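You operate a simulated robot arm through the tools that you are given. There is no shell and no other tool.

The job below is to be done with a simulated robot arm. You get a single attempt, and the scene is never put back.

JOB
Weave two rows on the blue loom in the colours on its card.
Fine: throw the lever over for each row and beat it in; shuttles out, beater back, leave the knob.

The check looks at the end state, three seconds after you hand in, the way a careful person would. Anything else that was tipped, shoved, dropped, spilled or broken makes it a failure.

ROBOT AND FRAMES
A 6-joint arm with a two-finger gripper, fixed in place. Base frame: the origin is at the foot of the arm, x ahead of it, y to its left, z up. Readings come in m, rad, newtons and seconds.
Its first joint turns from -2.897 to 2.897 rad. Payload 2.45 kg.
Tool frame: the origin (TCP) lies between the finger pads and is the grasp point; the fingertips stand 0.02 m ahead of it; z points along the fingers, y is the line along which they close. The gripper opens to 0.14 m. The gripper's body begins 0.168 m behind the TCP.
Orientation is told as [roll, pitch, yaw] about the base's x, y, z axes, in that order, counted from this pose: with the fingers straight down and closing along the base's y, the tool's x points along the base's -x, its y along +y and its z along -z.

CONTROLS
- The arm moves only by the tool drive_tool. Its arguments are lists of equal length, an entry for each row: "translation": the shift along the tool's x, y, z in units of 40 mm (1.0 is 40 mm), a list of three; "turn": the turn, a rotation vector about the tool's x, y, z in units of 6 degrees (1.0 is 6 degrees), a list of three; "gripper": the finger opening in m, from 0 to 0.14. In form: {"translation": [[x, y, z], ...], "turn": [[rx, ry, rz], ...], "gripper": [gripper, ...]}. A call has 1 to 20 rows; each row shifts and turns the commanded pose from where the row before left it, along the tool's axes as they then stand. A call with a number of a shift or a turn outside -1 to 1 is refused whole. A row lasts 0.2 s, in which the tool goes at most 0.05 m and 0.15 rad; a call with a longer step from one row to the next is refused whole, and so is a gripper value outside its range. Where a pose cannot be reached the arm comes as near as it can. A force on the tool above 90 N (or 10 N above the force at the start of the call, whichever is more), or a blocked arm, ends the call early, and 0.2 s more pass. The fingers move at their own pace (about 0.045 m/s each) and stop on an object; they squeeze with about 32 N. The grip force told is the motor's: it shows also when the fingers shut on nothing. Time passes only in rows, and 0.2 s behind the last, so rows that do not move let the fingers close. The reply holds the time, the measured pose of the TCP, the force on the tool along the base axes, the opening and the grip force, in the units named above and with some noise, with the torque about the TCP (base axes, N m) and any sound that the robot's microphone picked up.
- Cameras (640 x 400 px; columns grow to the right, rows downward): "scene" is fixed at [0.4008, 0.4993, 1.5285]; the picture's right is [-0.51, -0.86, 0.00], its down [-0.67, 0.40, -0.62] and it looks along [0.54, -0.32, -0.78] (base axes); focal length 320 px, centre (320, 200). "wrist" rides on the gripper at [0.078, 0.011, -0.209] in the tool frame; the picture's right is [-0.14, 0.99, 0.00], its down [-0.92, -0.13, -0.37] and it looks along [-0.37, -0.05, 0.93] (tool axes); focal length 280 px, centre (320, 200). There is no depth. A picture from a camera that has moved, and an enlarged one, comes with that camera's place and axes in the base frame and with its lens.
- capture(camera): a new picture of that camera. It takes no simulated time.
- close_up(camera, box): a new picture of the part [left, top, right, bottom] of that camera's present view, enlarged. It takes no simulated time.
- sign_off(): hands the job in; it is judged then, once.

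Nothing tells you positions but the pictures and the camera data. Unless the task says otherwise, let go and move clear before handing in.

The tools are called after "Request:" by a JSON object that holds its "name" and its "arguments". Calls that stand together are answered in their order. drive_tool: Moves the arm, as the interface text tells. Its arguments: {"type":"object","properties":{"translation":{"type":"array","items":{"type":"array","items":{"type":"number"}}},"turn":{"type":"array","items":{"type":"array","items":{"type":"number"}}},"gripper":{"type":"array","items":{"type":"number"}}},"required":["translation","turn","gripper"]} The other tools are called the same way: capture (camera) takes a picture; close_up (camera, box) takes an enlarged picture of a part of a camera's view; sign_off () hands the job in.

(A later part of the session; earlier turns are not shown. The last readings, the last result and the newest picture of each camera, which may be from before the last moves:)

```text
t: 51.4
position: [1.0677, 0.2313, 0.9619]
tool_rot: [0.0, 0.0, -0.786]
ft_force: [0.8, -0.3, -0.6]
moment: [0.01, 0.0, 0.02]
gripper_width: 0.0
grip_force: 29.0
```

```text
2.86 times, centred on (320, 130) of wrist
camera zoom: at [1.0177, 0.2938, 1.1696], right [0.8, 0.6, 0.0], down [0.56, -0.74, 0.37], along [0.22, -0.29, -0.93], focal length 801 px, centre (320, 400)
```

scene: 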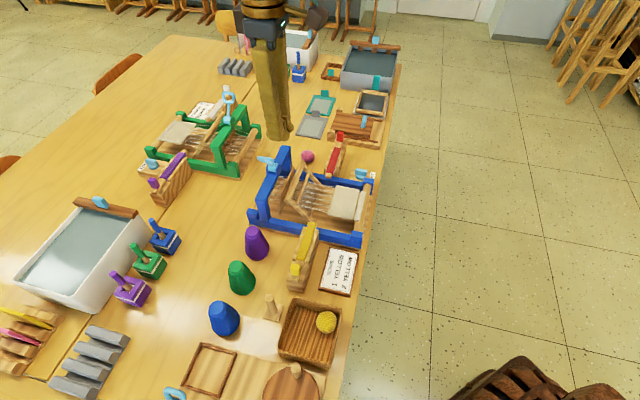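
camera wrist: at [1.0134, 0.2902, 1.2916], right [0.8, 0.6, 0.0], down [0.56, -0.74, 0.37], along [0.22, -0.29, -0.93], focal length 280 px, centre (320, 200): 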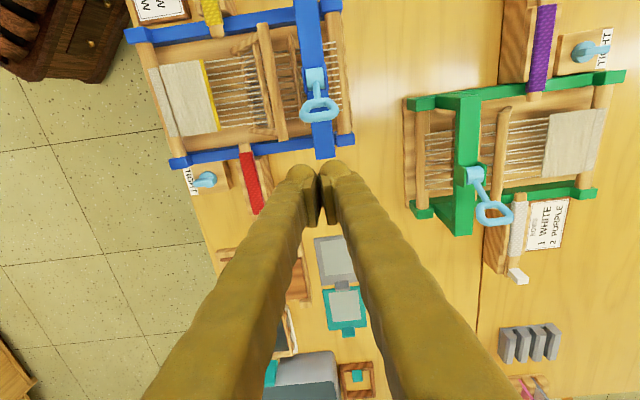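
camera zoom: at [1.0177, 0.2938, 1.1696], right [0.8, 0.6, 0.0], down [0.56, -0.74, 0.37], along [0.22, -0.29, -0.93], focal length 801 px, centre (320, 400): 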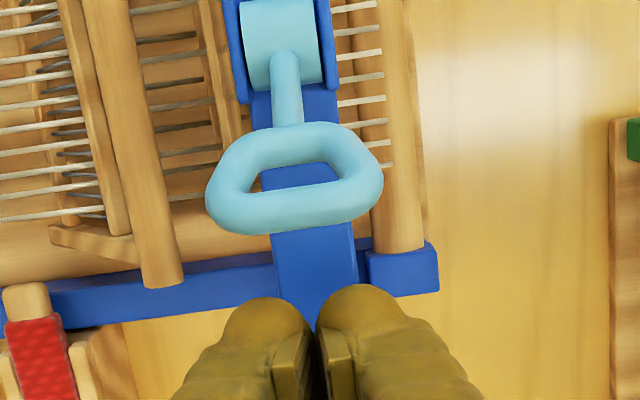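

The closed fingers are lined up with the ring's centre. I'll lower 5 mm and push left.

Request:
{"name": "drive_tool", "arguments": {"translation": [[0, 0, 0.12], [0.3, 0, 0], [0.3, 0, 0], [0.3, 0, 0], [0.3, 0, 0], [0.3, 0, 0], [0.2, 0, 0], [0, 0, 0]], "turn": [[0, 0, 0], [0, 0, 0], [0, 0, 0], [0, 0, 0], [0, 0, 0], [0, 0, 0], [0, 0, 0], [0, 0, 0]], "gripper": [0, 0, 0, 0, 0, 0, 0, 0]}}

Request:
{"name": "close_up", "arguments": {"camera": "scene", "box": [230, 100, 330, 200]}}

Request:
{"name": "close_up", "arguments": {"camera": "wrist", "box": [240, 60, 400, 200]}}

```text
t: 53.2
position: [1.0189, 0.279, 0.9541]
tool_rot: [0.0, 0.001, -0.786]
ft_force: [-0.6, -0.1, 0.0]
moment: [-0.01, 0.01, -0.02]
gripper_width: 0.0001
grip_force: 29.3
```

```text
4.00 times, centred on (280, 150) of scene
camera zoom: at [0.4008, 0.4993, 1.5285], right [-0.51, -0.86, 0.0], down [-0.67, 0.4, -0.62], along [0.54, -0.32, -0.78], focal length 1278 px, centre (480, 400)
```

zoom: 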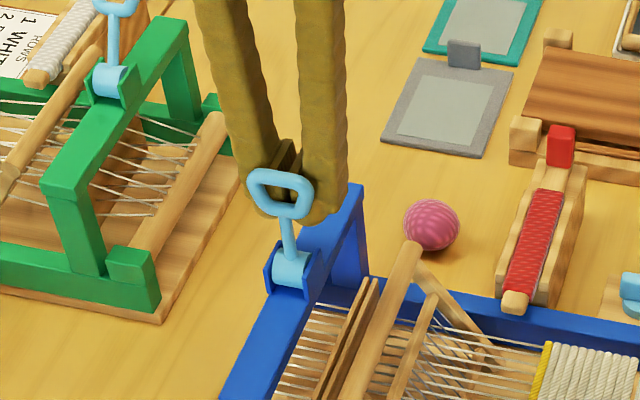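

```text
2.86 times, centred on (320, 130) of wrist
camera zoom: at [0.9703, 0.3423, 1.1625], right [0.8, 0.6, 0.0], down [0.56, -0.74, 0.37], along [0.22, -0.29, -0.93], focal length 801 px, centre (320, 400)
```

zoom: 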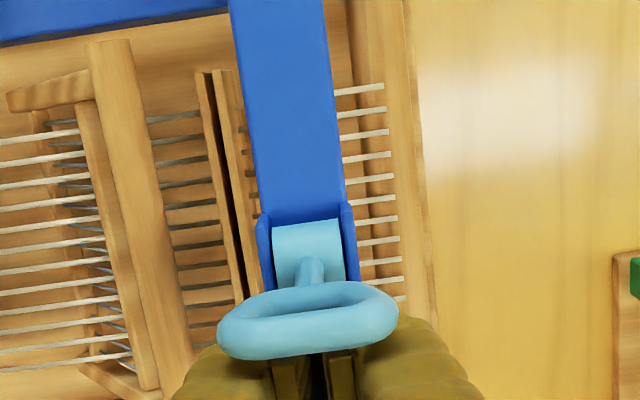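

The lever is about upright with the heddle bars level. Continuing left slowly until its stop.

Request:
{"name": "drive_tool", "arguments": {"translation": [[0.2, 0, 0], [0.15, 0, 0], [0.12, 0, 0], [0.1, 0, 0], [0, 0, 0]], "turn": [[0, 0, 0], [0, 0, 0], [0, 0, 0], [0, 0, 0], [0, 0, 0]], "gripper": [0, 0, 0, 0, 0]}}

Request:
{"name": "close_up", "arguments": {"camera": "scene", "box": [230, 100, 330, 200]}}

Request:
{"name": "close_up", "arguments": {"camera": "wrist", "box": [240, 60, 400, 200]}}

```text
t: 54.4
position: [1.0029, 0.2951, 0.9544]
tool_rot: [0.001, 0.0, -0.785]
ft_force: [-1.1, 0.7, 0.3]
moment: [-0.01, 0.01, 0.02]
gripper_width: 0.0
grip_force: 29.7
```

```text
4.00 times, centred on (280, 150) of scene
camera zoom: at [0.4008, 0.4993, 1.5285], right [-0.51, -0.86, 0.0], down [-0.67, 0.4, -0.62], along [0.54, -0.32, -0.78], focal length 1278 px, centre (480, 400)
```

zoom: 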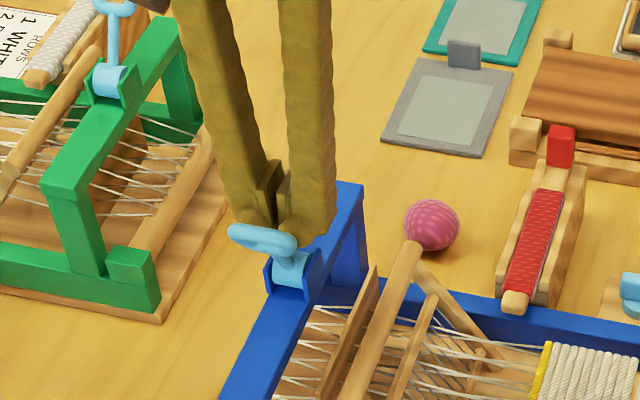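

```text
2.86 times, centred on (320, 130) of wrist
camera zoom: at [0.9547, 0.3583, 1.1633], right [0.8, 0.6, 0.0], down [0.56, -0.74, 0.37], along [0.22, -0.29, -0.93], focal length 801 px, centre (320, 400)
```

zoom: 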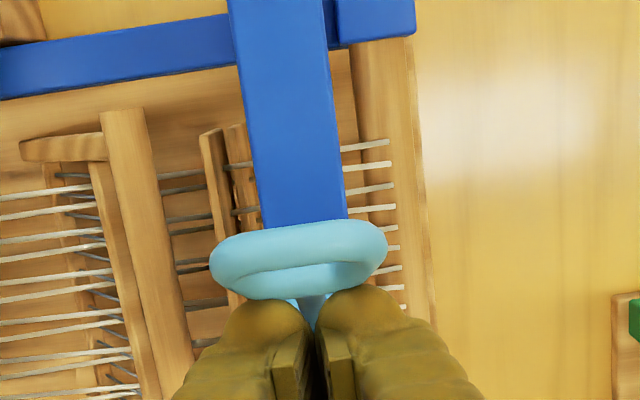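

The lever now leans left like at the start. I'll nudge a bit further to be sure it's at its stop.

Request:
{"name": "drive_tool", "arguments": {"translation": [[0.1, 0, 0], [0.1, 0, 0], [0, 0, 0]], "turn": [[0, 0, 0], [0, 0, 0], [0, 0, 0]], "gripper": [0, 0, 0]}}

```text
t: 55.2
position: [0.9985, 0.2989, 0.9554]
tool_rot: [0.002, -0.002, -0.785]
ft_force: [15.9, -16.2, 3.6]
moment: [-0.2, -0.17, 0.0]
gripper_width: 0.0061
grip_force: 29.4
```

It's at the left stop (about 23 N). Backing off to the right and rising clear.

Request:
{"name": "drive_tool", "arguments": {"translation": [[-0.2, 0, 0], [-0.5, 0, 0], [-0.8, 0, 0], [-0.3, 0, -0.8], [0, 0, -1], [0, 0, -1], [0, 0, 0]], "turn": [[0, 0, 0], [0, 0, 0], [0, 0, 0], [0, 0, 0], [0, 0, 0], [0, 0, 0], [0, 0, 0]], "gripper": [0, 0, 0, 0, 0, 0, 0]}}

Request:
{"name": "close_up", "arguments": {"camera": "scene", "box": [230, 110, 370, 250]}}

Request:
{"name": "capture", "arguments": {"camera": "wrist"}}

```text
t: 56.8
position: [1.0511, 0.252, 1.0667]
tool_rot: [0.001, 0.001, -0.785]
ft_force: [-0.6, 0.1, 0.2]
moment: [-0.01, 0.0, 0.0]
gripper_width: 0.0
grip_force: 29.6
```

```text
2.86 times, centred on (300, 180) of scene
camera zoom: at [0.4008, 0.4993, 1.5285], right [-0.51, -0.86, 0.0], down [-0.67, 0.4, -0.62], along [0.54, -0.32, -0.78], focal length 913 px, centre (377, 257)
```

zoom: 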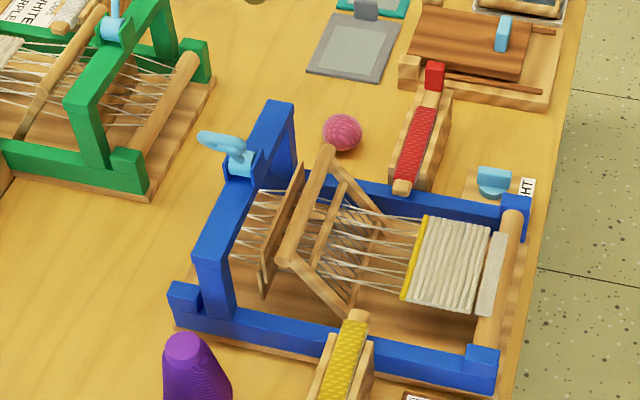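

```text
taken
camera wrist: at [1.0024, 0.3142, 1.2744], right [0.8, 0.6, 0.0], down [0.56, -0.74, 0.37], along [0.22, -0.29, -0.93], focal length 280 px, centre (320, 200)
```

wrist: 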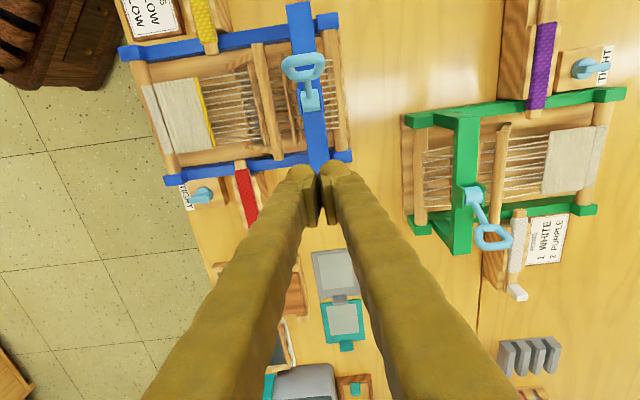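

The lever holds on the left and the shed has swapped. Back to the yellow shuttle's handle, turning the tool 90° again on arrival.

Request:
{"name": "drive_tool", "arguments": {"translation": [[0.882, -0.399, 0], [0.882, -0.399, 0], [0.882, -0.399, 0], [0.882, -0.399, 0], [0.882, -0.399, 0], [0.882, -0.399, 0], [0.882, -0.399, 0], [0.882, -0.399, 0], [0.882, -0.399, 0], [0, 0, 0]], "turn": [[0, 0, 0], [0, 0, 0], [0, 0, 0], [0, 0, 0], [0, 0, 0], [0, 0, 0], [0, 0, 0], [0, 0, 0], [0, 0, 0], [0, 0, 0]], "gripper": [0, 0, 0, 0, 0, 0.05, 0.05, 0.05, 0.05, 0.05]}}

Request:
{"name": "drive_tool", "arguments": {"translation": [[0, 0, 0], [0, 0, 0], [0, 0, 0], [0, 0, 0], [0, 0, 0], [0, 0, 0], [0, 0, 0], [0, 0, 0], [0, 0, 0], [0, 0, 0], [0, 0, 0], [0, 0, 0], [0, 0, 0], [0, 0, 0], [0, 0, 0], [0, 0, 0]], "turn": [[0, 0, -1], [0, 0, -1], [0, 0, -1], [0, 0, -1], [0, 0, -1], [0, 0, -1], [0, 0, -1], [0, 0, -1], [0, 0, -1], [0, 0, -1], [0, 0, -1], [0, 0, -1], [0, 0, -1], [0, 0, -1], [0, 0, -1], [0, 0, 0]], "gripper": [0.05, 0.05, 0.05, 0.05, 0.05, 0.05, 0.05, 0.05, 0.05, 0.05, 0.05, 0.05, 0.05, 0.05, 0.05, 0.05]}}

Request:
{"name": "capture", "arguments": {"camera": "wrist"}}

Request:
{"name": "close_up", "arguments": {"camera": "scene", "box": [240, 130, 380, 300]}}

```text
t: 59.0
position: [0.7226, 0.3719, 1.0643]
tool_rot: [0.0, 0.0, -0.785]
ft_force: [0.3, -0.9, -0.2]
moment: [0.01, 0.01, 0.03]
gripper_width: 0.0502
grip_force: 0.1
```

```text
t: 62.4
position: [0.7222, 0.3725, 1.0656]
tool_rot: [-0.001, 0.0, 0.788]
ft_force: [0.4, 0.3, 0.2]
moment: [0.01, 0.01, -0.01]
gripper_width: 0.0501
grip_force: 0.1
```

```text
taken
camera wrist: at [0.658, 0.3254, 1.2743], right [-0.6, 0.8, 0.0], down [0.74, 0.56, 0.37], along [0.29, 0.22, -0.93], focal length 280 px, centre (320, 200)
```

wrist: 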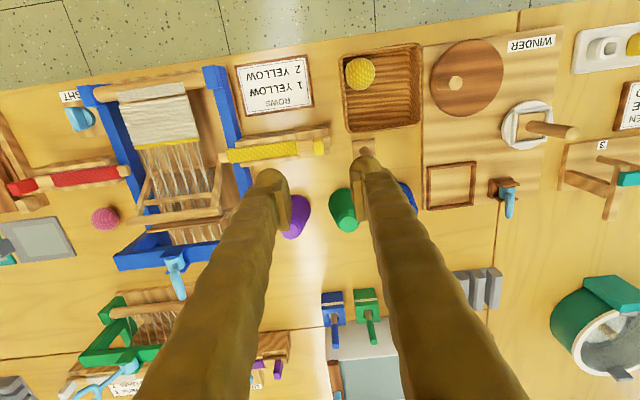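

```text
2.35 times, centred on (310, 215) of scene
camera zoom: at [0.4008, 0.4993, 1.5285], right [-0.51, -0.86, 0.0], down [-0.67, 0.4, -0.62], along [0.54, -0.32, -0.78], focal length 752 px, centre (344, 165)
```

zoom: 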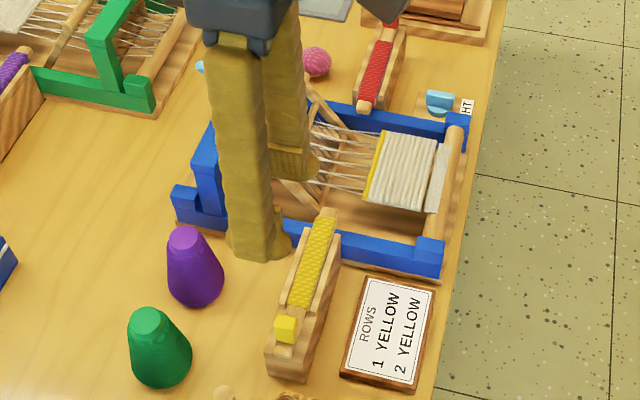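

I'll nudge to the handle's position and descend to z≈0.89 to check alignment before caging it.

Request:
{"name": "drive_tool", "arguments": {"translation": [[-0.08, -0.03, 0.5], [0, 0, 1], [0, 0, 1], [0, 0, 1], [0, 0, 0.85], [0, 0, 0]], "turn": [[0, 0, 0], [0, 0, 0], [0, 0, 0], [0, 0, 0], [0, 0, 0], [0, 0, 0]], "gripper": [0.05, 0.05, 0.05, 0.05, 0.05, 0.05]}}

Request:
{"name": "close_up", "arguments": {"camera": "wrist", "box": [230, 100, 410, 240]}}

```text
t: 63.8
position: [0.7214, 0.3724, 0.8907]
tool_rot: [-0.001, 0.0, 0.785]
ft_force: [-0.5, -0.2, 0.0]
moment: [0.01, -0.03, 0.01]
gripper_width: 0.05
grip_force: 0.0
```

```text
2.86 times, centred on (320, 170) of wrist
camera zoom: at [0.6576, 0.325, 1.1003], right [-0.6, 0.8, 0.0], down [0.74, 0.56, 0.37], along [0.29, 0.22, -0.93], focal length 801 px, centre (320, 286)
```

zoom: 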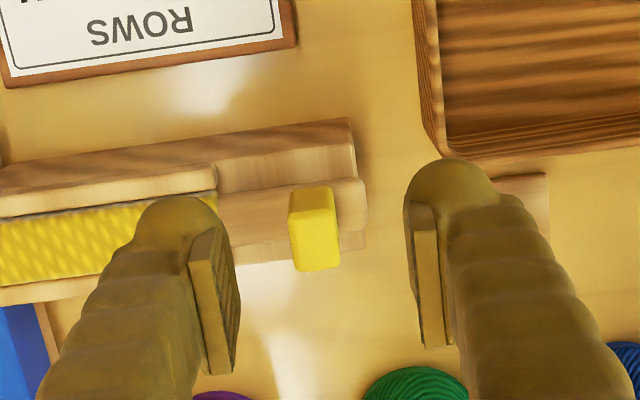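

Small correction: 3 mm away from the robot and 1 mm inward, then descend and close to the 0.02 cage.

Request:
{"name": "drive_tool", "arguments": {"translation": [[-0.08, -0.03, 0], [0, 0, 0.42], [0, 0, 0.42], [0, 0, 0], [0, 0, 0], [0, 0, 0]], "turn": [[0, 0, 0], [0, 0, 0], [0, 0, 0], [0, 0, 0], [0, 0, 0], [0, 0, 0]], "gripper": [0.05, 0.05, 0.05, 0.02, 0.02, 0.02]}}

Request:
{"name": "close_up", "arguments": {"camera": "wrist", "box": [230, 100, 410, 240]}}

```text
t: 65.2
position: [0.7267, 0.3762, 0.8574]
tool_rot: [-0.001, 0.0, 0.786]
ft_force: [-0.6, 0.9, 0.5]
moment: [0.0, 0.05, 0.01]
gripper_width: 0.0201
grip_force: 0.0
```

```text
2.86 times, centred on (320, 170) of wrist
camera zoom: at [0.6625, 0.3281, 1.0664], right [-0.6, 0.8, 0.0], down [0.74, 0.56, 0.37], along [0.29, 0.22, -0.93], focal length 801 px, centre (320, 286)
```

zoom: 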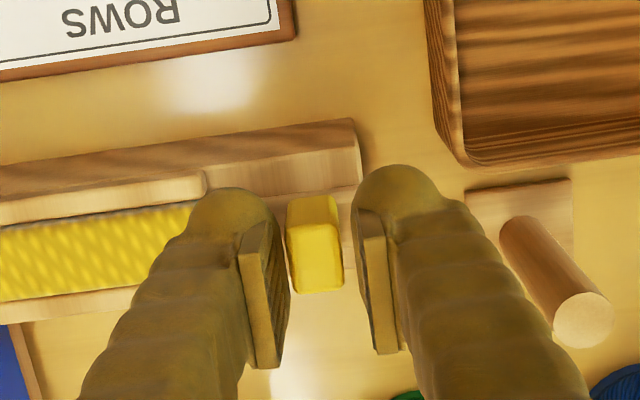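

The handle is caged with no load. Pushing the shuttle inward for row 2.

Request:
{"name": "drive_tool", "arguments": {"translation": [[0, -0.25, 0], [0, -0.25, 0], [0, -0.25, 0], [0, -0.25, 0], [0, -0.25, 0], [0, -0.25, 0], [0, -0.25, 0], [0, -0.25, 0], [0, -0.25, 0], [0, -0.25, 0], [0, -0.25, 0], [0, -0.25, 0], [0, -0.25, 0], [0, 0, 0]], "turn": [[0, 0, 0], [0, 0, 0], [0, 0, 0], [0, 0, 0], [0, 0, 0], [0, 0, 0], [0, 0, 0], [0, 0, 0], [0, 0, 0], [0, 0, 0], [0, 0, 0], [0, 0, 0], [0, 0, 0], [0, 0, 0]], "gripper": [0.02, 0.02, 0.02, 0.02, 0.02, 0.02, 0.02, 0.02, 0.02, 0.02, 0.02, 0.02, 0.02, 0.02]}}

Request:
{"name": "close_up", "arguments": {"camera": "wrist", "box": [80, 120, 360, 280]}}

```text
t: 68.2
position: [0.8206, 0.2829, 0.8557]
tool_rot: [0.0, 0.0, 0.785]
ft_force: [-0.1, 1.0, -0.1]
moment: [0.0, -0.01, -0.02]
gripper_width: 0.0202
grip_force: 0.1
```

```text
2.29 times, centred on (220, 200) of wrist
camera zoom: at [0.7569, 0.2359, 1.0665], right [-0.6, 0.8, 0.0], down [0.74, 0.56, 0.37], along [0.29, 0.22, -0.93], focal length 641 px, centre (549, 200)
```

zoom: 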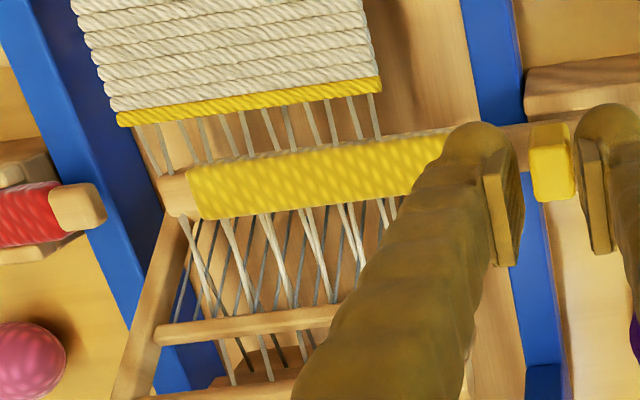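

Nearly across. Pushing the last bit to the stop.

Request:
{"name": "drive_tool", "arguments": {"translation": [[0, -0.15, 0], [0, -0.15, 0], [0, -0.1, 0], [0, 0, 0]], "turn": [[0, 0, 0], [0, 0, 0], [0, 0, 0], [0, 0, 0]], "gripper": [0.02, 0.02, 0.02, 0.02]}}

Request:
{"name": "close_up", "arguments": {"camera": "wrist", "box": [80, 120, 360, 280]}}

```text
t: 69.2
position: [0.8311, 0.2728, 0.8584]
tool_rot: [0.0, 0.001, 0.785]
ft_force: [-6.0, 14.2, -0.9]
moment: [0.14, 0.06, -0.12]
gripper_width: 0.0295
grip_force: 7.2
```

```text
2.29 times, centred on (220, 200) of wrist
camera zoom: at [0.7678, 0.2252, 1.0674], right [-0.6, 0.8, 0.0], down [0.74, 0.56, 0.37], along [0.29, 0.22, -0.93], focal length 641 px, centre (549, 200)
```

zoom: 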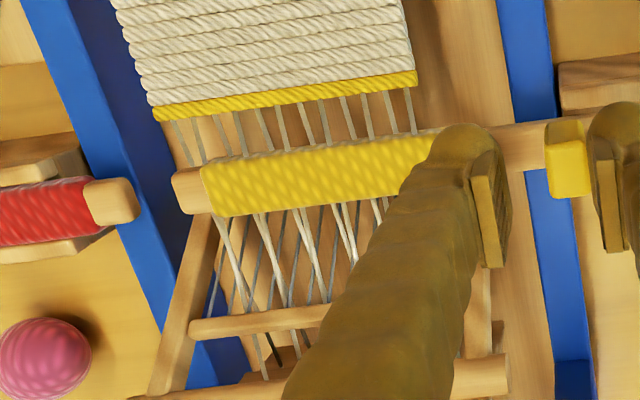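

The shuttle is at its inner stop again with its tip past the warp and clear of the red one. Pulling it back out.

Request:
{"name": "drive_tool", "arguments": {"translation": [[0, 0.2, 0], [0, 0.3, 0], [0, 0.3, 0], [0, 0.3, 0], [0, 0.3, 0], [0, 0.3, 0], [0, 0.3, 0], [0, 0.3, 0], [0, 0.3, 0], [0, 0.3, 0], [0, 0.3, 0], [0, 0.3, 0], [0, 0.15, 0], [0, 0, 0]], "turn": [[0, 0, 0], [0, 0, 0], [0, 0, 0], [0, 0, 0], [0, 0, 0], [0, 0, 0], [0, 0, 0], [0, 0, 0], [0, 0, 0], [0, 0, 0], [0, 0, 0], [0, 0, 0], [0, 0, 0], [0, 0, 0]], "gripper": [0.02, 0.02, 0.02, 0.02, 0.02, 0.02, 0.02, 0.02, 0.02, 0.02, 0.02, 0.02, 0.02, 0.02]}}

Request:
{"name": "capture", "arguments": {"camera": "wrist"}}

```text
t: 72.2
position: [0.7292, 0.3747, 0.8579]
tool_rot: [0.0, 0.0, 0.786]
ft_force: [-0.4, 0.5, -0.3]
moment: [0.01, 0.02, 0.0]
gripper_width: 0.02
grip_force: 0.0
```

```text
taken
camera wrist: at [0.6651, 0.3275, 1.0673], right [-0.6, 0.8, 0.0], down [0.74, 0.56, 0.37], along [0.29, 0.22, -0.93], focal length 280 px, centre (320, 200)
```

wrist: 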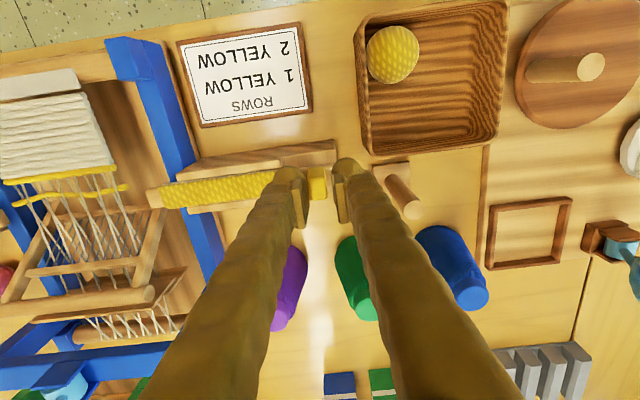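

The second yellow pick lies across the shed. Pulling the shuttle the last few millimetres to its outward stop.

Request:
{"name": "drive_tool", "arguments": {"translation": [[0, 0.1, 0], [0, 0.08, 0], [0, 0, 0]], "turn": [[0, 0, 0], [0, 0, 0], [0, 0, 0]], "gripper": [0.02, 0.02, 0.02]}}

Request:
{"name": "close_up", "arguments": {"camera": "wrist", "box": [150, 100, 410, 250]}}

```text
t: 73.0
position: [0.7234, 0.3796, 0.8605]
tool_rot: [-0.002, -0.003, 0.786]
ft_force: [6.6, -10.8, 13.1]
moment: [-0.29, -0.18, -0.02]
gripper_width: 0.0281
grip_force: 6.0
```

```text
2.46 times, centred on (280, 175) of wrist
camera zoom: at [0.6596, 0.333, 1.0681], right [-0.6, 0.8, 0.0], down [0.74, 0.56, 0.37], along [0.3, 0.22, -0.93], focal length 690 px, centre (418, 262)
```

zoom: 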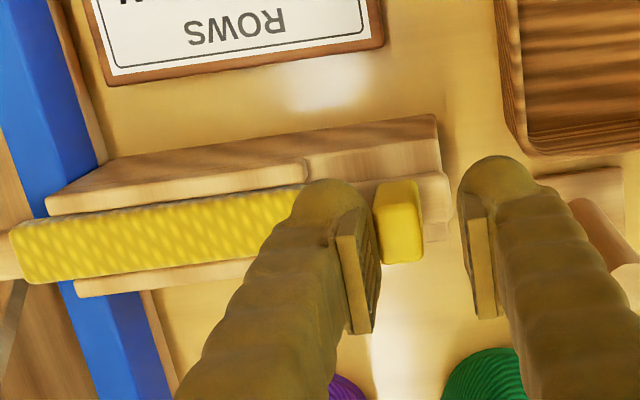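

Shuttle is out at its stop. Releasing, rising, and turning for the beater again.

Request:
{"name": "drive_tool", "arguments": {"translation": [[0, -0.15, 0], [0, 0, 0], [0, 0, 0], [0, 0, -0.5], [0, 0, -1], [0, 0, -1], [0, 0, -1], [0, 0, -1], [0, 0, -0.6], [0, 0, 0]], "turn": [[0, 0, 0], [0, 0, 0], [0, 0, 0], [0, 0, 0], [0, 0, 0], [0, 0, 0], [0, 0, 0], [0, 0, 0], [0, 0, 0], [0, 0, 0]], "gripper": [0.03, 0.05, 0.05, 0.05, 0.05, 0.05, 0.05, 0.056, 0.056, 0.056]}}

Request:
{"name": "drive_tool", "arguments": {"translation": [[0, 0, 0], [0, 0, 0], [0, 0, 0], [0, 0, 0], [0, 0, 0], [0, 0, 0], [0, 0, 0], [0, 0, 0], [0, 0, 0], [0, 0, 0], [0, 0, 0], [0, 0, 0], [0, 0, 0], [0, 0, 0], [0, 0, 0], [0, 0, 0]], "turn": [[0, 0, 1], [0, 0, 1], [0, 0, 1], [0, 0, 1], [0, 0, 1], [0, 0, 1], [0, 0, 1], [0, 0, 1], [0, 0, 1], [0, 0, 1], [0, 0, 1], [0, 0, 1], [0, 0, 1], [0, 0, 1], [0, 0, 1], [0, 0, 0]], "gripper": [0.056, 0.056, 0.056, 0.056, 0.056, 0.056, 0.056, 0.056, 0.056, 0.056, 0.056, 0.056, 0.056, 0.056, 0.056, 0.056]}}

Request:
{"name": "drive_tool", "arguments": {"translation": [[-0.914, 0.191, 0], [-0.914, 0.191, 0], [-0.914, 0.191, 0], [-0.914, 0.191, 0], [-0.914, 0.191, 0], [-0.914, 0.191, 0], [-0.914, 0.191, 0], [-0.914, 0.191, 0], [0, 0, 0]], "turn": [[0, 0, 0], [0, 0, 0], [0, 0, 0], [0, 0, 0], [0, 0, 0], [0, 0, 0], [0, 0, 0], [0, 0, 0], [0, 0, 0]], "gripper": [0.056, 0.056, 0.056, 0.056, 0.056, 0.056, 0.056, 0.056, 0.056]}}

Request:
{"name": "capture", "arguments": {"camera": "wrist"}}

Request:
{"name": "close_up", "arguments": {"camera": "scene", "box": [230, 110, 370, 290]}}

```text
t: 75.2
position: [0.7287, 0.3749, 1.0634]
tool_rot: [-0.001, 0.0, 0.786]
ft_force: [0.4, 0.5, -0.1]
moment: [-0.07, -0.01, 0.01]
gripper_width: 0.0559
grip_force: 0.1
```

```text
t: 78.6
position: [0.7279, 0.3753, 1.0623]
tool_rot: [0.001, -0.002, -0.786]
ft_force: [-0.2, 0.5, 0.4]
moment: [0.0, -0.03, 0.01]
gripper_width: 0.0557
grip_force: 0.1
```

```text
t: 80.6
position: [0.9754, 0.2123, 1.0631]
tool_rot: [-0.001, -0.002, -0.785]
ft_force: [-0.2, 0.1, 0.2]
moment: [-0.01, 0.01, -0.01]
gripper_width: 0.056
grip_force: 0.1
```

```text
taken
camera wrist: at [0.9267, 0.2746, 1.2725], right [0.8, 0.6, 0.0], down [0.56, -0.74, 0.37], along [0.22, -0.29, -0.93], focal length 280 px, centre (320, 200)
```

wrist: 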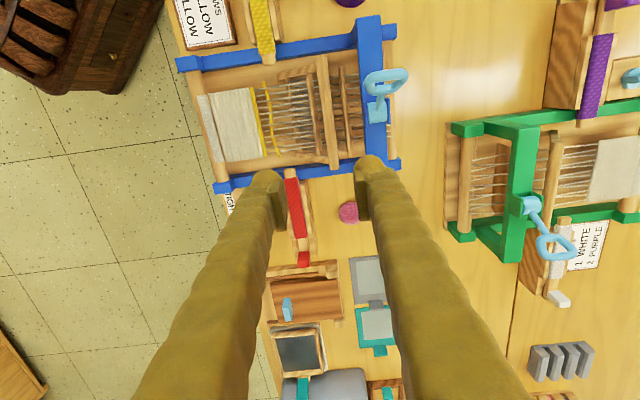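

```text
2.22 times, centred on (300, 200) of scene
camera zoom: at [0.4008, 0.4993, 1.5285], right [-0.51, -0.86, 0.0], down [-0.67, 0.4, -0.62], along [0.54, -0.32, -0.78], focal length 710 px, centre (364, 200)
```

zoom: 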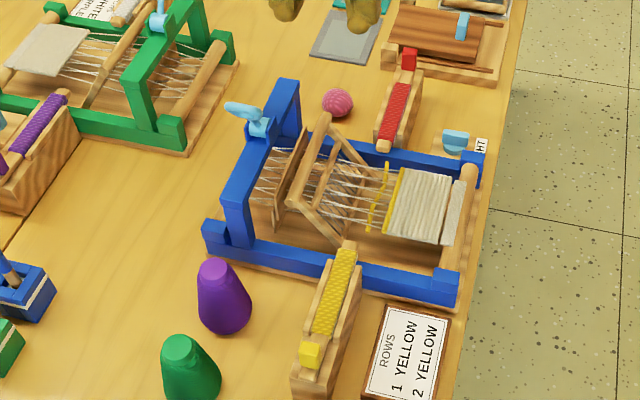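

The second pick is laid and the shuttle is out. I'm over the right part of the beater bar (clear of the lever). Descending in stages.

Request:
{"name": "drive_tool", "arguments": {"translation": [[0, 0, 0.97], [0, 0, 0.97], [0, 0, 0.97], [0, 0, 0.97], [0, 0, 0]], "turn": [[0, 0, 0], [0, 0, 0], [0, 0, 0], [0, 0, 0], [0, 0, 0]], "gripper": [0.056, 0.056, 0.056, 0.056, 0.056]}}

Request:
{"name": "close_up", "arguments": {"camera": "wrist", "box": [220, 80, 440, 230]}}

Request:
{"name": "close_up", "arguments": {"camera": "scene", "box": [250, 120, 340, 210]}}

```text
t: 81.8
position: [0.9786, 0.2153, 0.9077]
tool_rot: [0.0, -0.001, -0.785]
ft_force: [-0.8, 0.5, 0.1]
moment: [0.0, 0.01, 0.0]
gripper_width: 0.0559
grip_force: 0.1
```

```text
2.67 times, centred on (330, 155) of wrist
camera zoom: at [0.9286, 0.2783, 1.1169], right [0.8, 0.6, 0.0], down [0.56, -0.74, 0.37], along [0.22, -0.29, -0.93], focal length 748 px, centre (293, 320)
```

zoom: 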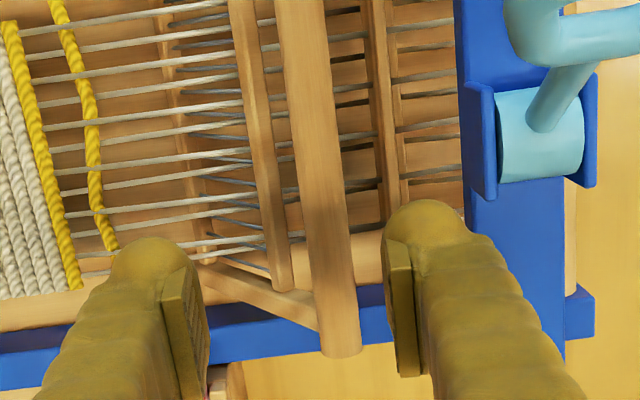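

```text
4.44 times, centred on (295, 165) of scene
camera zoom: at [0.4008, 0.4993, 1.5285], right [-0.51, -0.86, 0.0], down [-0.67, 0.4, -0.62], along [0.54, -0.32, -0.78], focal length 1420 px, centre (431, 356)
```

zoom: 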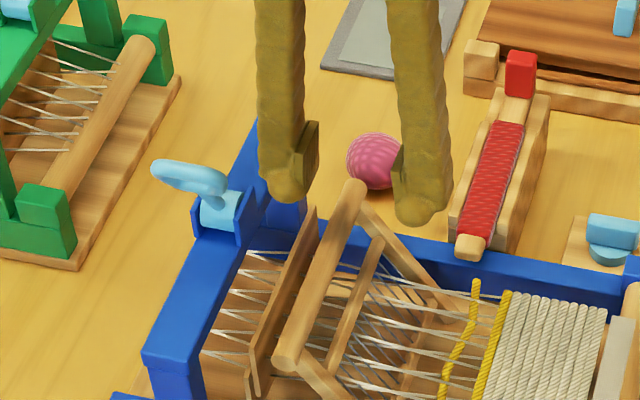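

The tool is about 5 mm farther from the robot than last time, so I'll shift back 5 mm to clear the arch before descending to the bar.

Request:
{"name": "drive_tool", "arguments": {"translation": [[0, -0.13, 0], [0, 0, 0.4], [0, 0, 0.4], [0, 0, 0]], "turn": [[0, 0, 0], [0, 0, 0], [0, 0, 0], [0, 0, 0]], "gripper": [0.056, 0.056, 0.056, 0.056]}}

Request:
{"name": "close_up", "arguments": {"camera": "wrist", "box": [220, 80, 440, 230]}}

```text
t: 82.8
position: [0.9729, 0.2096, 0.8741]
tool_rot: [-0.001, 0.0, -0.786]
ft_force: [0.6, -0.3, -0.5]
moment: [-0.01, 0.0, -0.01]
gripper_width: 0.056
grip_force: 0.0
```

```text
2.67 times, centred on (330, 155) of wrist
camera zoom: at [0.924, 0.2729, 1.0832], right [0.8, 0.6, 0.0], down [0.56, -0.74, 0.37], along [0.22, -0.29, -0.93], focal length 748 px, centre (293, 320)
```

zoom: 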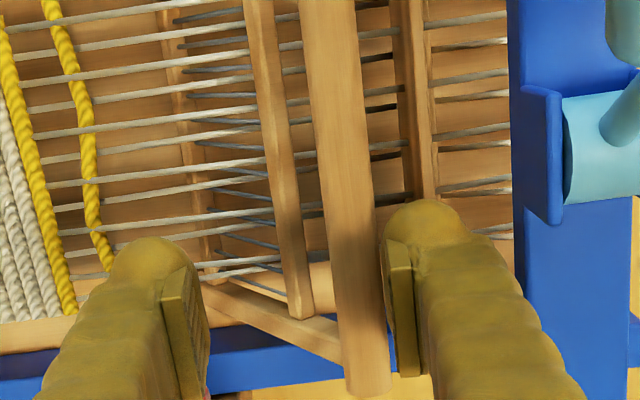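

The bar is straddled. This time I'll follow the arc upward from the start of the pull to avoid the pads sticking.

Request:
{"name": "drive_tool", "arguments": {"translation": [[0, -0.2, -0.12], [0, -0.2, -0.14], [0, -0.25, -0.16], [0, -0.25, -0.14], [0, 0, 0]], "turn": [[0, 0, 0], [0, 0, 0], [0, 0, 0], [0, 0, 0], [0, 0, 0]], "gripper": [0.056, 0.056, 0.056, 0.056, 0.056]}}

Request:
{"name": "close_up", "arguments": {"camera": "wrist", "box": [200, 80, 440, 230]}}

Request:
{"name": "close_up", "arguments": {"camera": "scene", "box": [250, 130, 360, 240]}}

```text
t: 84.0
position: [0.947, 0.1837, 0.8963]
tool_rot: [0.001, 0.002, -0.785]
ft_force: [0.0, -0.1, 0.1]
moment: [-0.02, 0.02, 0.01]
gripper_width: 0.0561
grip_force: 0.0
```

```text
2.67 times, centred on (320, 155) of wrist
camera zoom: at [0.8984, 0.2466, 1.1056], right [0.8, 0.6, 0.0], down [0.56, -0.74, 0.37], along [0.22, -0.29, -0.93], focal length 748 px, centre (320, 320)
```

zoom: 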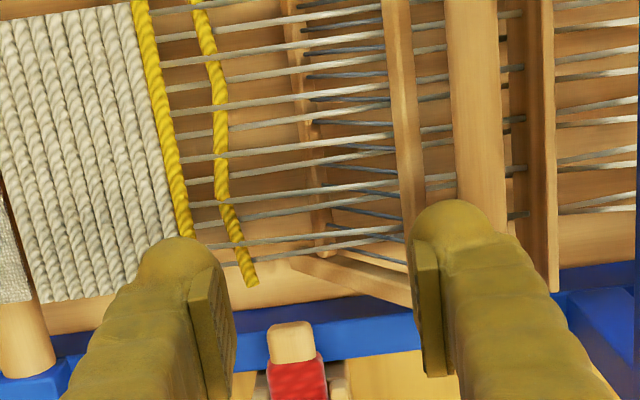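

```text
3.64 times, centred on (305, 185) of scene
camera zoom: at [0.4008, 0.4993, 1.5285], right [-0.51, -0.86, 0.0], down [-0.67, 0.4, -0.62], along [0.54, -0.32, -0.78], focal length 1162 px, centre (374, 254)
```

zoom: 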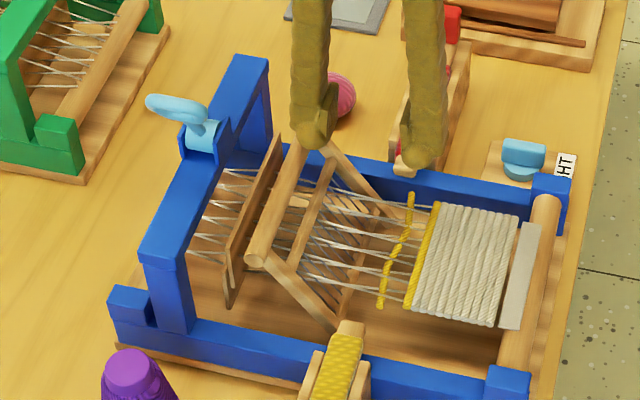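

The back pad slid up over the bar, so the bar's centre must be lower than I thought (about z=0.854). I'll go back behind it and set the tips about 8 mm deeper.

Request:
{"name": "drive_tool", "arguments": {"translation": [[0, 0.45, -0.1], [0, 0.45, 0], [0, 0, 0]], "turn": [[0, 0, 0], [0, 0, 0], [0, 0, 0]], "gripper": [0.056, 0.056, 0.056]}}

Request:
{"name": "close_up", "arguments": {"camera": "wrist", "box": [220, 80, 440, 230]}}

Request:
{"name": "close_up", "arguments": {"camera": "scene", "box": [250, 130, 330, 210]}}

```text
t: 84.8
position: [0.9735, 0.2078, 0.9]
tool_rot: [0.0, 0.0, -0.784]
ft_force: [-0.2, 0.9, 0.1]
moment: [0.02, -0.02, 0.03]
gripper_width: 0.0559
grip_force: 0.1
```

```text
2.67 times, centred on (330, 155) of wrist
camera zoom: at [0.9257, 0.2706, 1.1093], right [0.8, 0.6, 0.0], down [0.56, -0.74, 0.37], along [0.22, -0.29, -0.93], focal length 748 px, centre (293, 320)
```

zoom: 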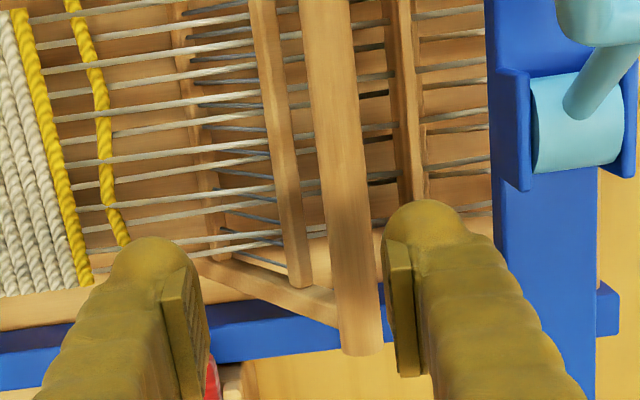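

```text
5.00 times, centred on (290, 170) of scene
camera zoom: at [0.4008, 0.4993, 1.5285], right [-0.51, -0.86, 0.0], down [-0.67, 0.4, -0.62], along [0.54, -0.32, -0.78], focal length 1597 px, centre (470, 350)
```

zoom: 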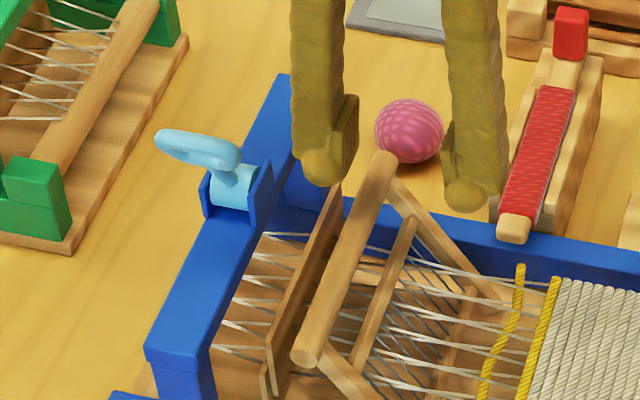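

The raised heddle board is right behind the bar, so I need its height before going deeper. I'll look at its near end in both cameras.

Request:
{"name": "close_up", "arguments": {"camera": "wrist", "box": [300, 0, 420, 80]}}

Request:
{"name": "close_up", "arguments": {"camera": "scene", "box": [265, 155, 315, 205]}}

```text
5.00 times, centred on (360, 40) of wrist
camera zoom: at [0.9257, 0.2706, 1.1093], right [0.8, 0.6, 0.0], down [0.56, -0.74, 0.37], along [0.22, -0.29, -0.93], focal length 1402 px, centre (120, 1000)
```

zoom: 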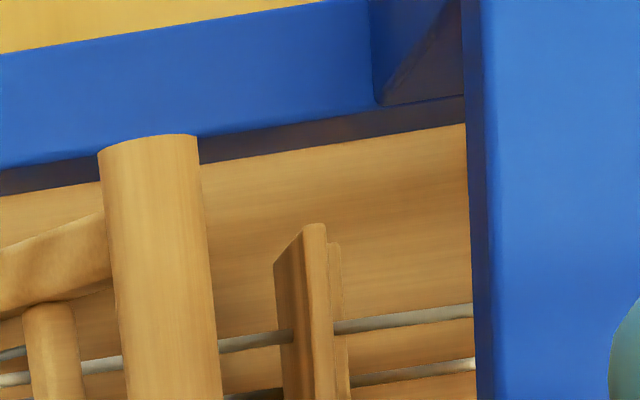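

```text
8.00 times, centred on (290, 180) of scene
camera zoom: at [0.4008, 0.4993, 1.5285], right [-0.51, -0.86, 0.0], down [-0.67, 0.4, -0.62], along [0.54, -0.32, -0.78], focal length 2556 px, centre (560, 360)
```

zoom: 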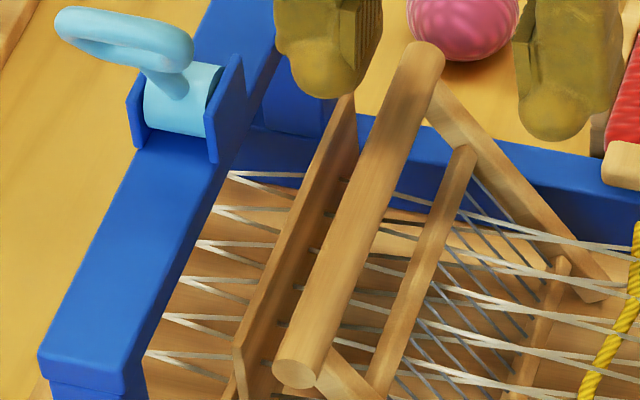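

From finer triangulation: bar centre is (n 0.855, z 0.8585), the raised heddle top is at z≈0.851 just behind it. I'll narrow to 0.03 around the bar while still above it and check, planning to clamp it and swing it along its arc.

Request:
{"name": "drive_tool", "arguments": {"translation": [[0, 0.2, 0], [0, 0.2, 0], [0, 0, 0], [0, 0, 0]], "turn": [[0, 0, 0], [0, 0, 0], [0, 0, 0], [0, 0, 0]], "gripper": [0.03, 0.03, 0.03, 0.03]}}

Request:
{"name": "close_up", "arguments": {"camera": "wrist", "box": [250, 80, 400, 230]}}

```text
t: 85.8
position: [0.9844, 0.2198, 0.9033]
tool_rot: [0.0, 0.0, -0.785]
ft_force: [-0.2, -0.6, -0.2]
moment: [0.0, -0.01, 0.02]
gripper_width: 0.0301
grip_force: 0.1
```

```text
2.67 times, centred on (325, 155) of wrist
camera zoom: at [0.9359, 0.2834, 1.1108], right [0.8, 0.6, 0.0], down [0.56, -0.74, 0.37], along [0.22, -0.29, -0.93], focal length 748 px, centre (307, 320)
```

zoom: 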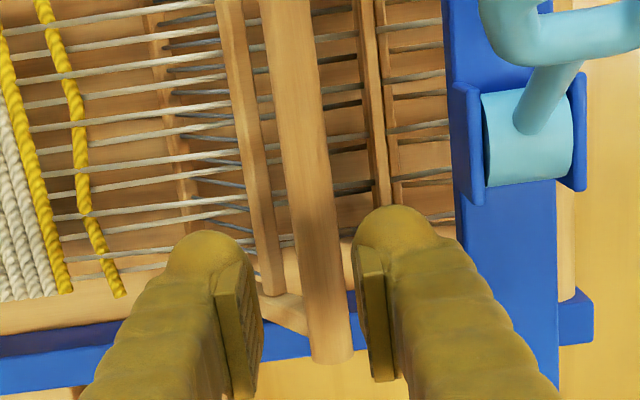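

The bar is within 3 mm of centre between the pads. Descending to tips at ~0.8525, watching for any contact.

Request:
{"name": "drive_tool", "arguments": {"translation": [[0, 0, 0.3], [0, 0, 0.25], [0, 0, 0.2], [0, 0, 0]], "turn": [[0, 0, 0], [0, 0, 0], [0, 0, 0], [0, 0, 0]], "gripper": [0.03, 0.03, 0.03, 0.03]}}

Request:
{"name": "close_up", "arguments": {"camera": "wrist", "box": [250, 80, 400, 230]}}

Request:
{"name": "close_up", "arguments": {"camera": "scene", "box": [260, 130, 330, 200]}}

```text
t: 86.8
position: [0.9841, 0.2188, 0.8724]
tool_rot: [0.0, -0.001, -0.784]
ft_force: [0.4, -0.9, 0.2]
moment: [0.0, -0.01, -0.01]
gripper_width: 0.0298
grip_force: 0.0
```

```text
2.67 times, centred on (325, 155) of wrist
camera zoom: at [0.9353, 0.2825, 1.0807], right [0.8, 0.6, 0.0], down [0.56, -0.74, 0.37], along [0.22, -0.29, -0.93], focal length 748 px, centre (307, 320)
```

zoom: 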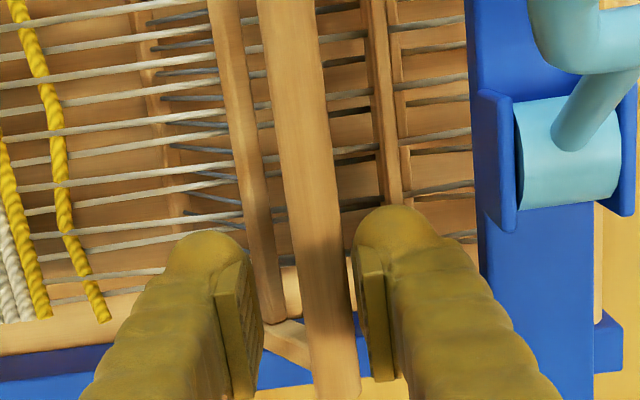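

```text
5.71 times, centred on (295, 165) of scene
camera zoom: at [0.4008, 0.4993, 1.5285], right [-0.51, -0.86, 0.0], down [-0.67, 0.4, -0.62], along [0.54, -0.32, -0.78], focal length 1826 px, centre (463, 400)
```

zoom: 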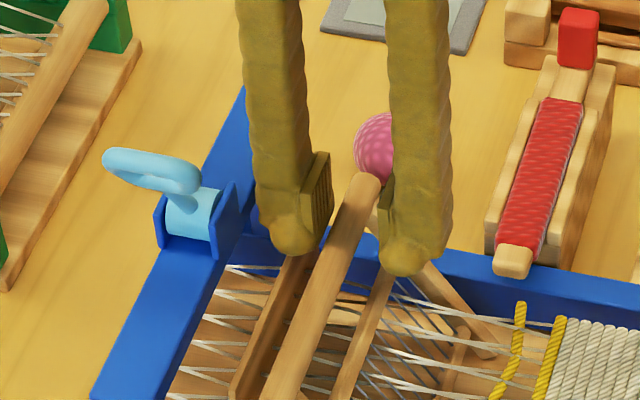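

No contact on the way down. Now I'll clamp the bar gently.

Request:
{"name": "drive_tool", "arguments": {"translation": [[0, 0.05, 0], [0, 0, 0], [0, 0, 0]], "turn": [[0, 0, 0], [0, 0, 0], [0, 0, 0]], "gripper": [0.0, 0.0, 0.0]}}

Request:
{"name": "close_up", "arguments": {"camera": "wrist", "box": [250, 80, 400, 230]}}

Request:
{"name": "close_up", "arguments": {"camera": "scene", "box": [260, 130, 330, 200]}}

```text
t: 87.6
position: [0.9862, 0.2202, 0.8724]
tool_rot: [0.001, 0.001, -0.786]
ft_force: [4.2, 3.2, 7.5]
moment: [0.12, -0.09, -0.04]
gripper_width: 0.0141
grip_force: 40.6
```

```text
2.67 times, centred on (325, 155) of wrist
camera zoom: at [0.9368, 0.2843, 1.081], right [0.8, 0.6, 0.0], down [0.56, -0.74, 0.37], along [0.22, -0.29, -0.93], focal length 748 px, centre (307, 320)
```

zoom: 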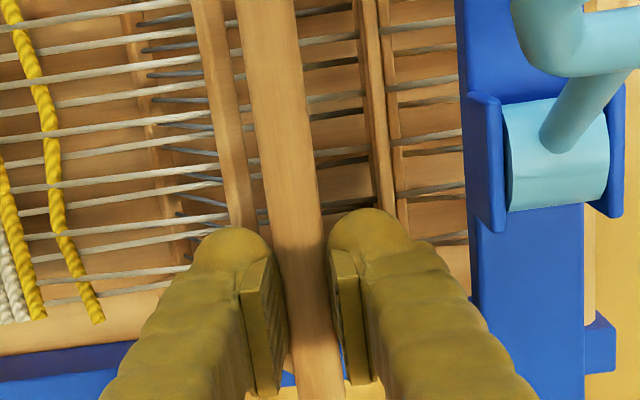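

```text
5.71 times, centred on (295, 165) of scene
camera zoom: at [0.4008, 0.4993, 1.5285], right [-0.51, -0.86, 0.0], down [-0.67, 0.4, -0.62], along [0.54, -0.32, -0.78], focal length 1826 px, centre (463, 400)
```

zoom: 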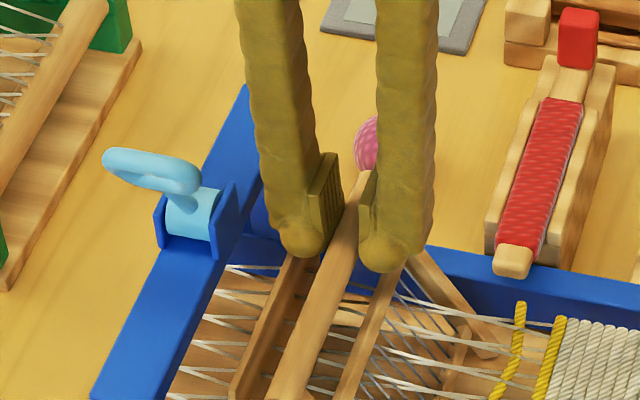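

The bar is clamped firmly with little side load. Swinging it along the arc in small steps.

Request:
{"name": "drive_tool", "arguments": {"translation": [[0, -0.163, -0.105], [0, -0.17, -0.1], [0, -0.188, -0.0875], [0, -0.19, -0.08], [0, 0, 0]], "turn": [[0, 0, 0], [0, 0, 0], [0, 0, 0], [0, 0, 0], [0, 0, 0]], "gripper": [0.0, 0.0, 0.0, 0.0, 0.0]}}

Request:
{"name": "close_up", "arguments": {"camera": "wrist", "box": [250, 80, 400, 230]}}

Request:
{"name": "close_up", "arguments": {"camera": "scene", "box": [260, 130, 350, 220]}}

```text
t: 88.8
position: [0.9646, 0.2016, 0.8882]
tool_rot: [0.003, 0.0, -0.784]
ft_force: [11.9, 3.1, 29.9]
moment: [0.34, 0.08, -0.12]
gripper_width: 0.0127
grip_force: 39.5
```

```text
2.67 times, centred on (325, 155) of wrist
camera zoom: at [0.9164, 0.2642, 1.0966], right [0.8, 0.6, 0.0], down [0.56, -0.74, 0.37], along [0.22, -0.29, -0.93], focal length 748 px, centre (307, 320)
```

zoom: 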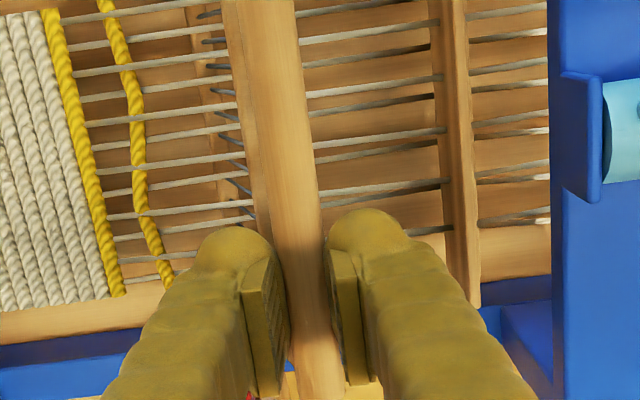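

```text
4.44 times, centred on (305, 175) of scene
camera zoom: at [0.4008, 0.4993, 1.5285], right [-0.51, -0.86, 0.0], down [-0.67, 0.4, -0.62], along [0.54, -0.32, -0.78], focal length 1420 px, centre (387, 311)
```

zoom: 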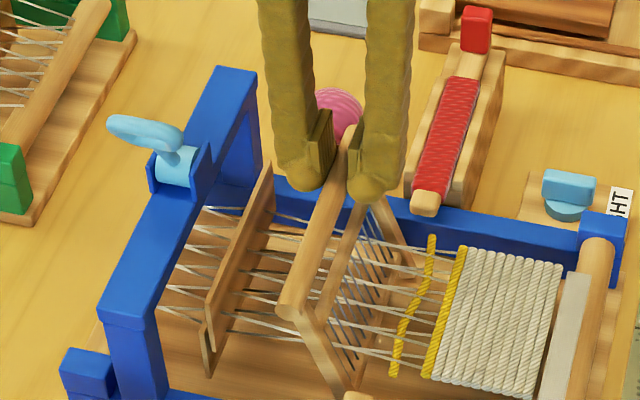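

The beater follows, but the narrowing grip and upward load suggest the pads are riding high on the bar. I'll lower 4 mm and recheck.

Request:
{"name": "drive_tool", "arguments": {"translation": [[0, 0, 0.1], [0, 0, 0]], "turn": [[0, 0, 0], [0, 0, 0]], "gripper": [0.0, 0.0]}}

```text
t: 89.4
position: [0.9664, 0.2027, 0.8867]
tool_rot: [0.005, -0.003, -0.785]
ft_force: [12.5, 29.0, 77.6]
moment: [1.12, 0.37, -0.29]
gripper_width: 0.013
grip_force: 39.9
```

That raised the load, so the bar's arc is actually steeper. I'll raise instead.

Request:
{"name": "drive_tool", "arguments": {"translation": [[0, 0, -0.17], [0, 0, 0]], "turn": [[0, 0, 0], [0, 0, 0]], "gripper": [0.0, 0.0]}}

Request:
{"name": "close_up", "arguments": {"camera": "wrist", "box": [250, 80, 400, 230]}}

```text
t: 90.0
position: [0.9648, 0.1999, 0.8886]
tool_rot: [-0.004, 0.002, -0.784]
ft_force: [6.0, 0.1, 11.0]
moment: [-0.12, -0.28, 0.07]
gripper_width: 0.013
grip_force: 39.4
```

```text
2.67 times, centred on (325, 155) of wrist
camera zoom: at [0.9169, 0.2638, 1.0968], right [0.8, 0.6, 0.0], down [0.56, -0.74, 0.37], along [0.22, -0.3, -0.93], focal length 748 px, centre (307, 320)
```

zoom: 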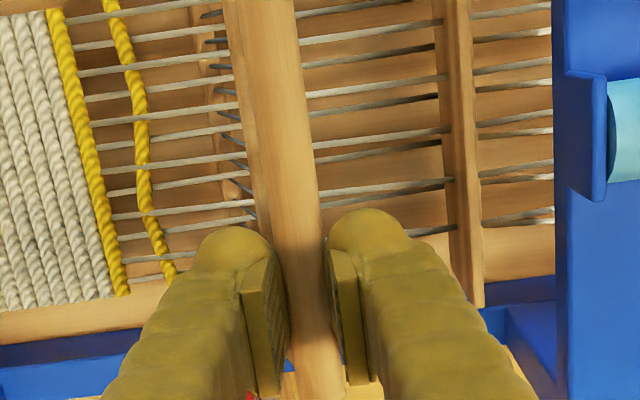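

Load dropped. The arc model fits within a millimetre, so I'll continue toward upright.

Request:
{"name": "drive_tool", "arguments": {"translation": [[0, -0.185, -0.075], [0, -0.185, -0.06], [0, -0.2, -0.045], [0, -0.2, -0.03], [0, 0, 0]], "turn": [[0, 0, 0], [0, 0, 0], [0, 0, 0], [0, 0, 0], [0, 0, 0]], "gripper": [0.0, 0.0, 0.0, 0.0, 0.0]}}

Request:
{"name": "close_up", "arguments": {"camera": "wrist", "box": [250, 80, 400, 230]}}

Request:
{"name": "close_up", "arguments": {"camera": "scene", "box": [260, 130, 360, 230]}}

```text
t: 91.2
position: [0.9456, 0.1802, 0.8998]
tool_rot: [0.001, -0.001, -0.787]
ft_force: [-7.4, 11.1, 28.4]
moment: [0.44, 0.35, -0.03]
gripper_width: 0.0066
grip_force: 34.8
```

```text
2.67 times, centred on (325, 155) of wrist
camera zoom: at [0.896, 0.2435, 1.1083], right [0.8, 0.6, 0.0], down [0.56, -0.74, 0.37], along [0.22, -0.29, -0.93], focal length 748 px, centre (307, 320)
```

zoom: 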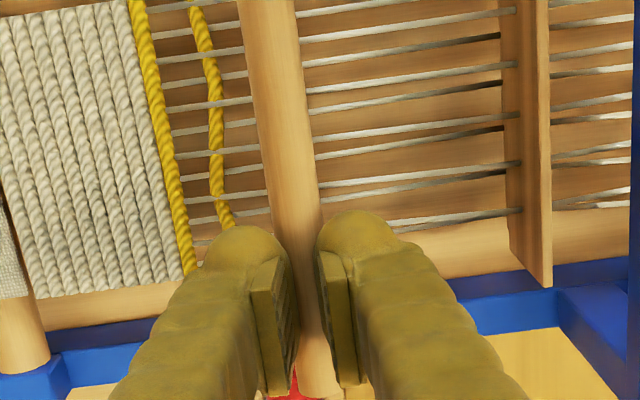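

```text
4.00 times, centred on (310, 180) of scene
camera zoom: at [0.4008, 0.4993, 1.5285], right [-0.51, -0.86, 0.0], down [-0.67, 0.4, -0.62], along [0.54, -0.32, -0.78], focal length 1278 px, centre (360, 280)
```

zoom: 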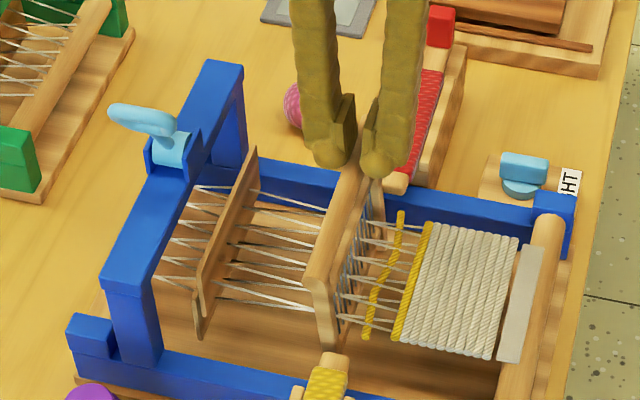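

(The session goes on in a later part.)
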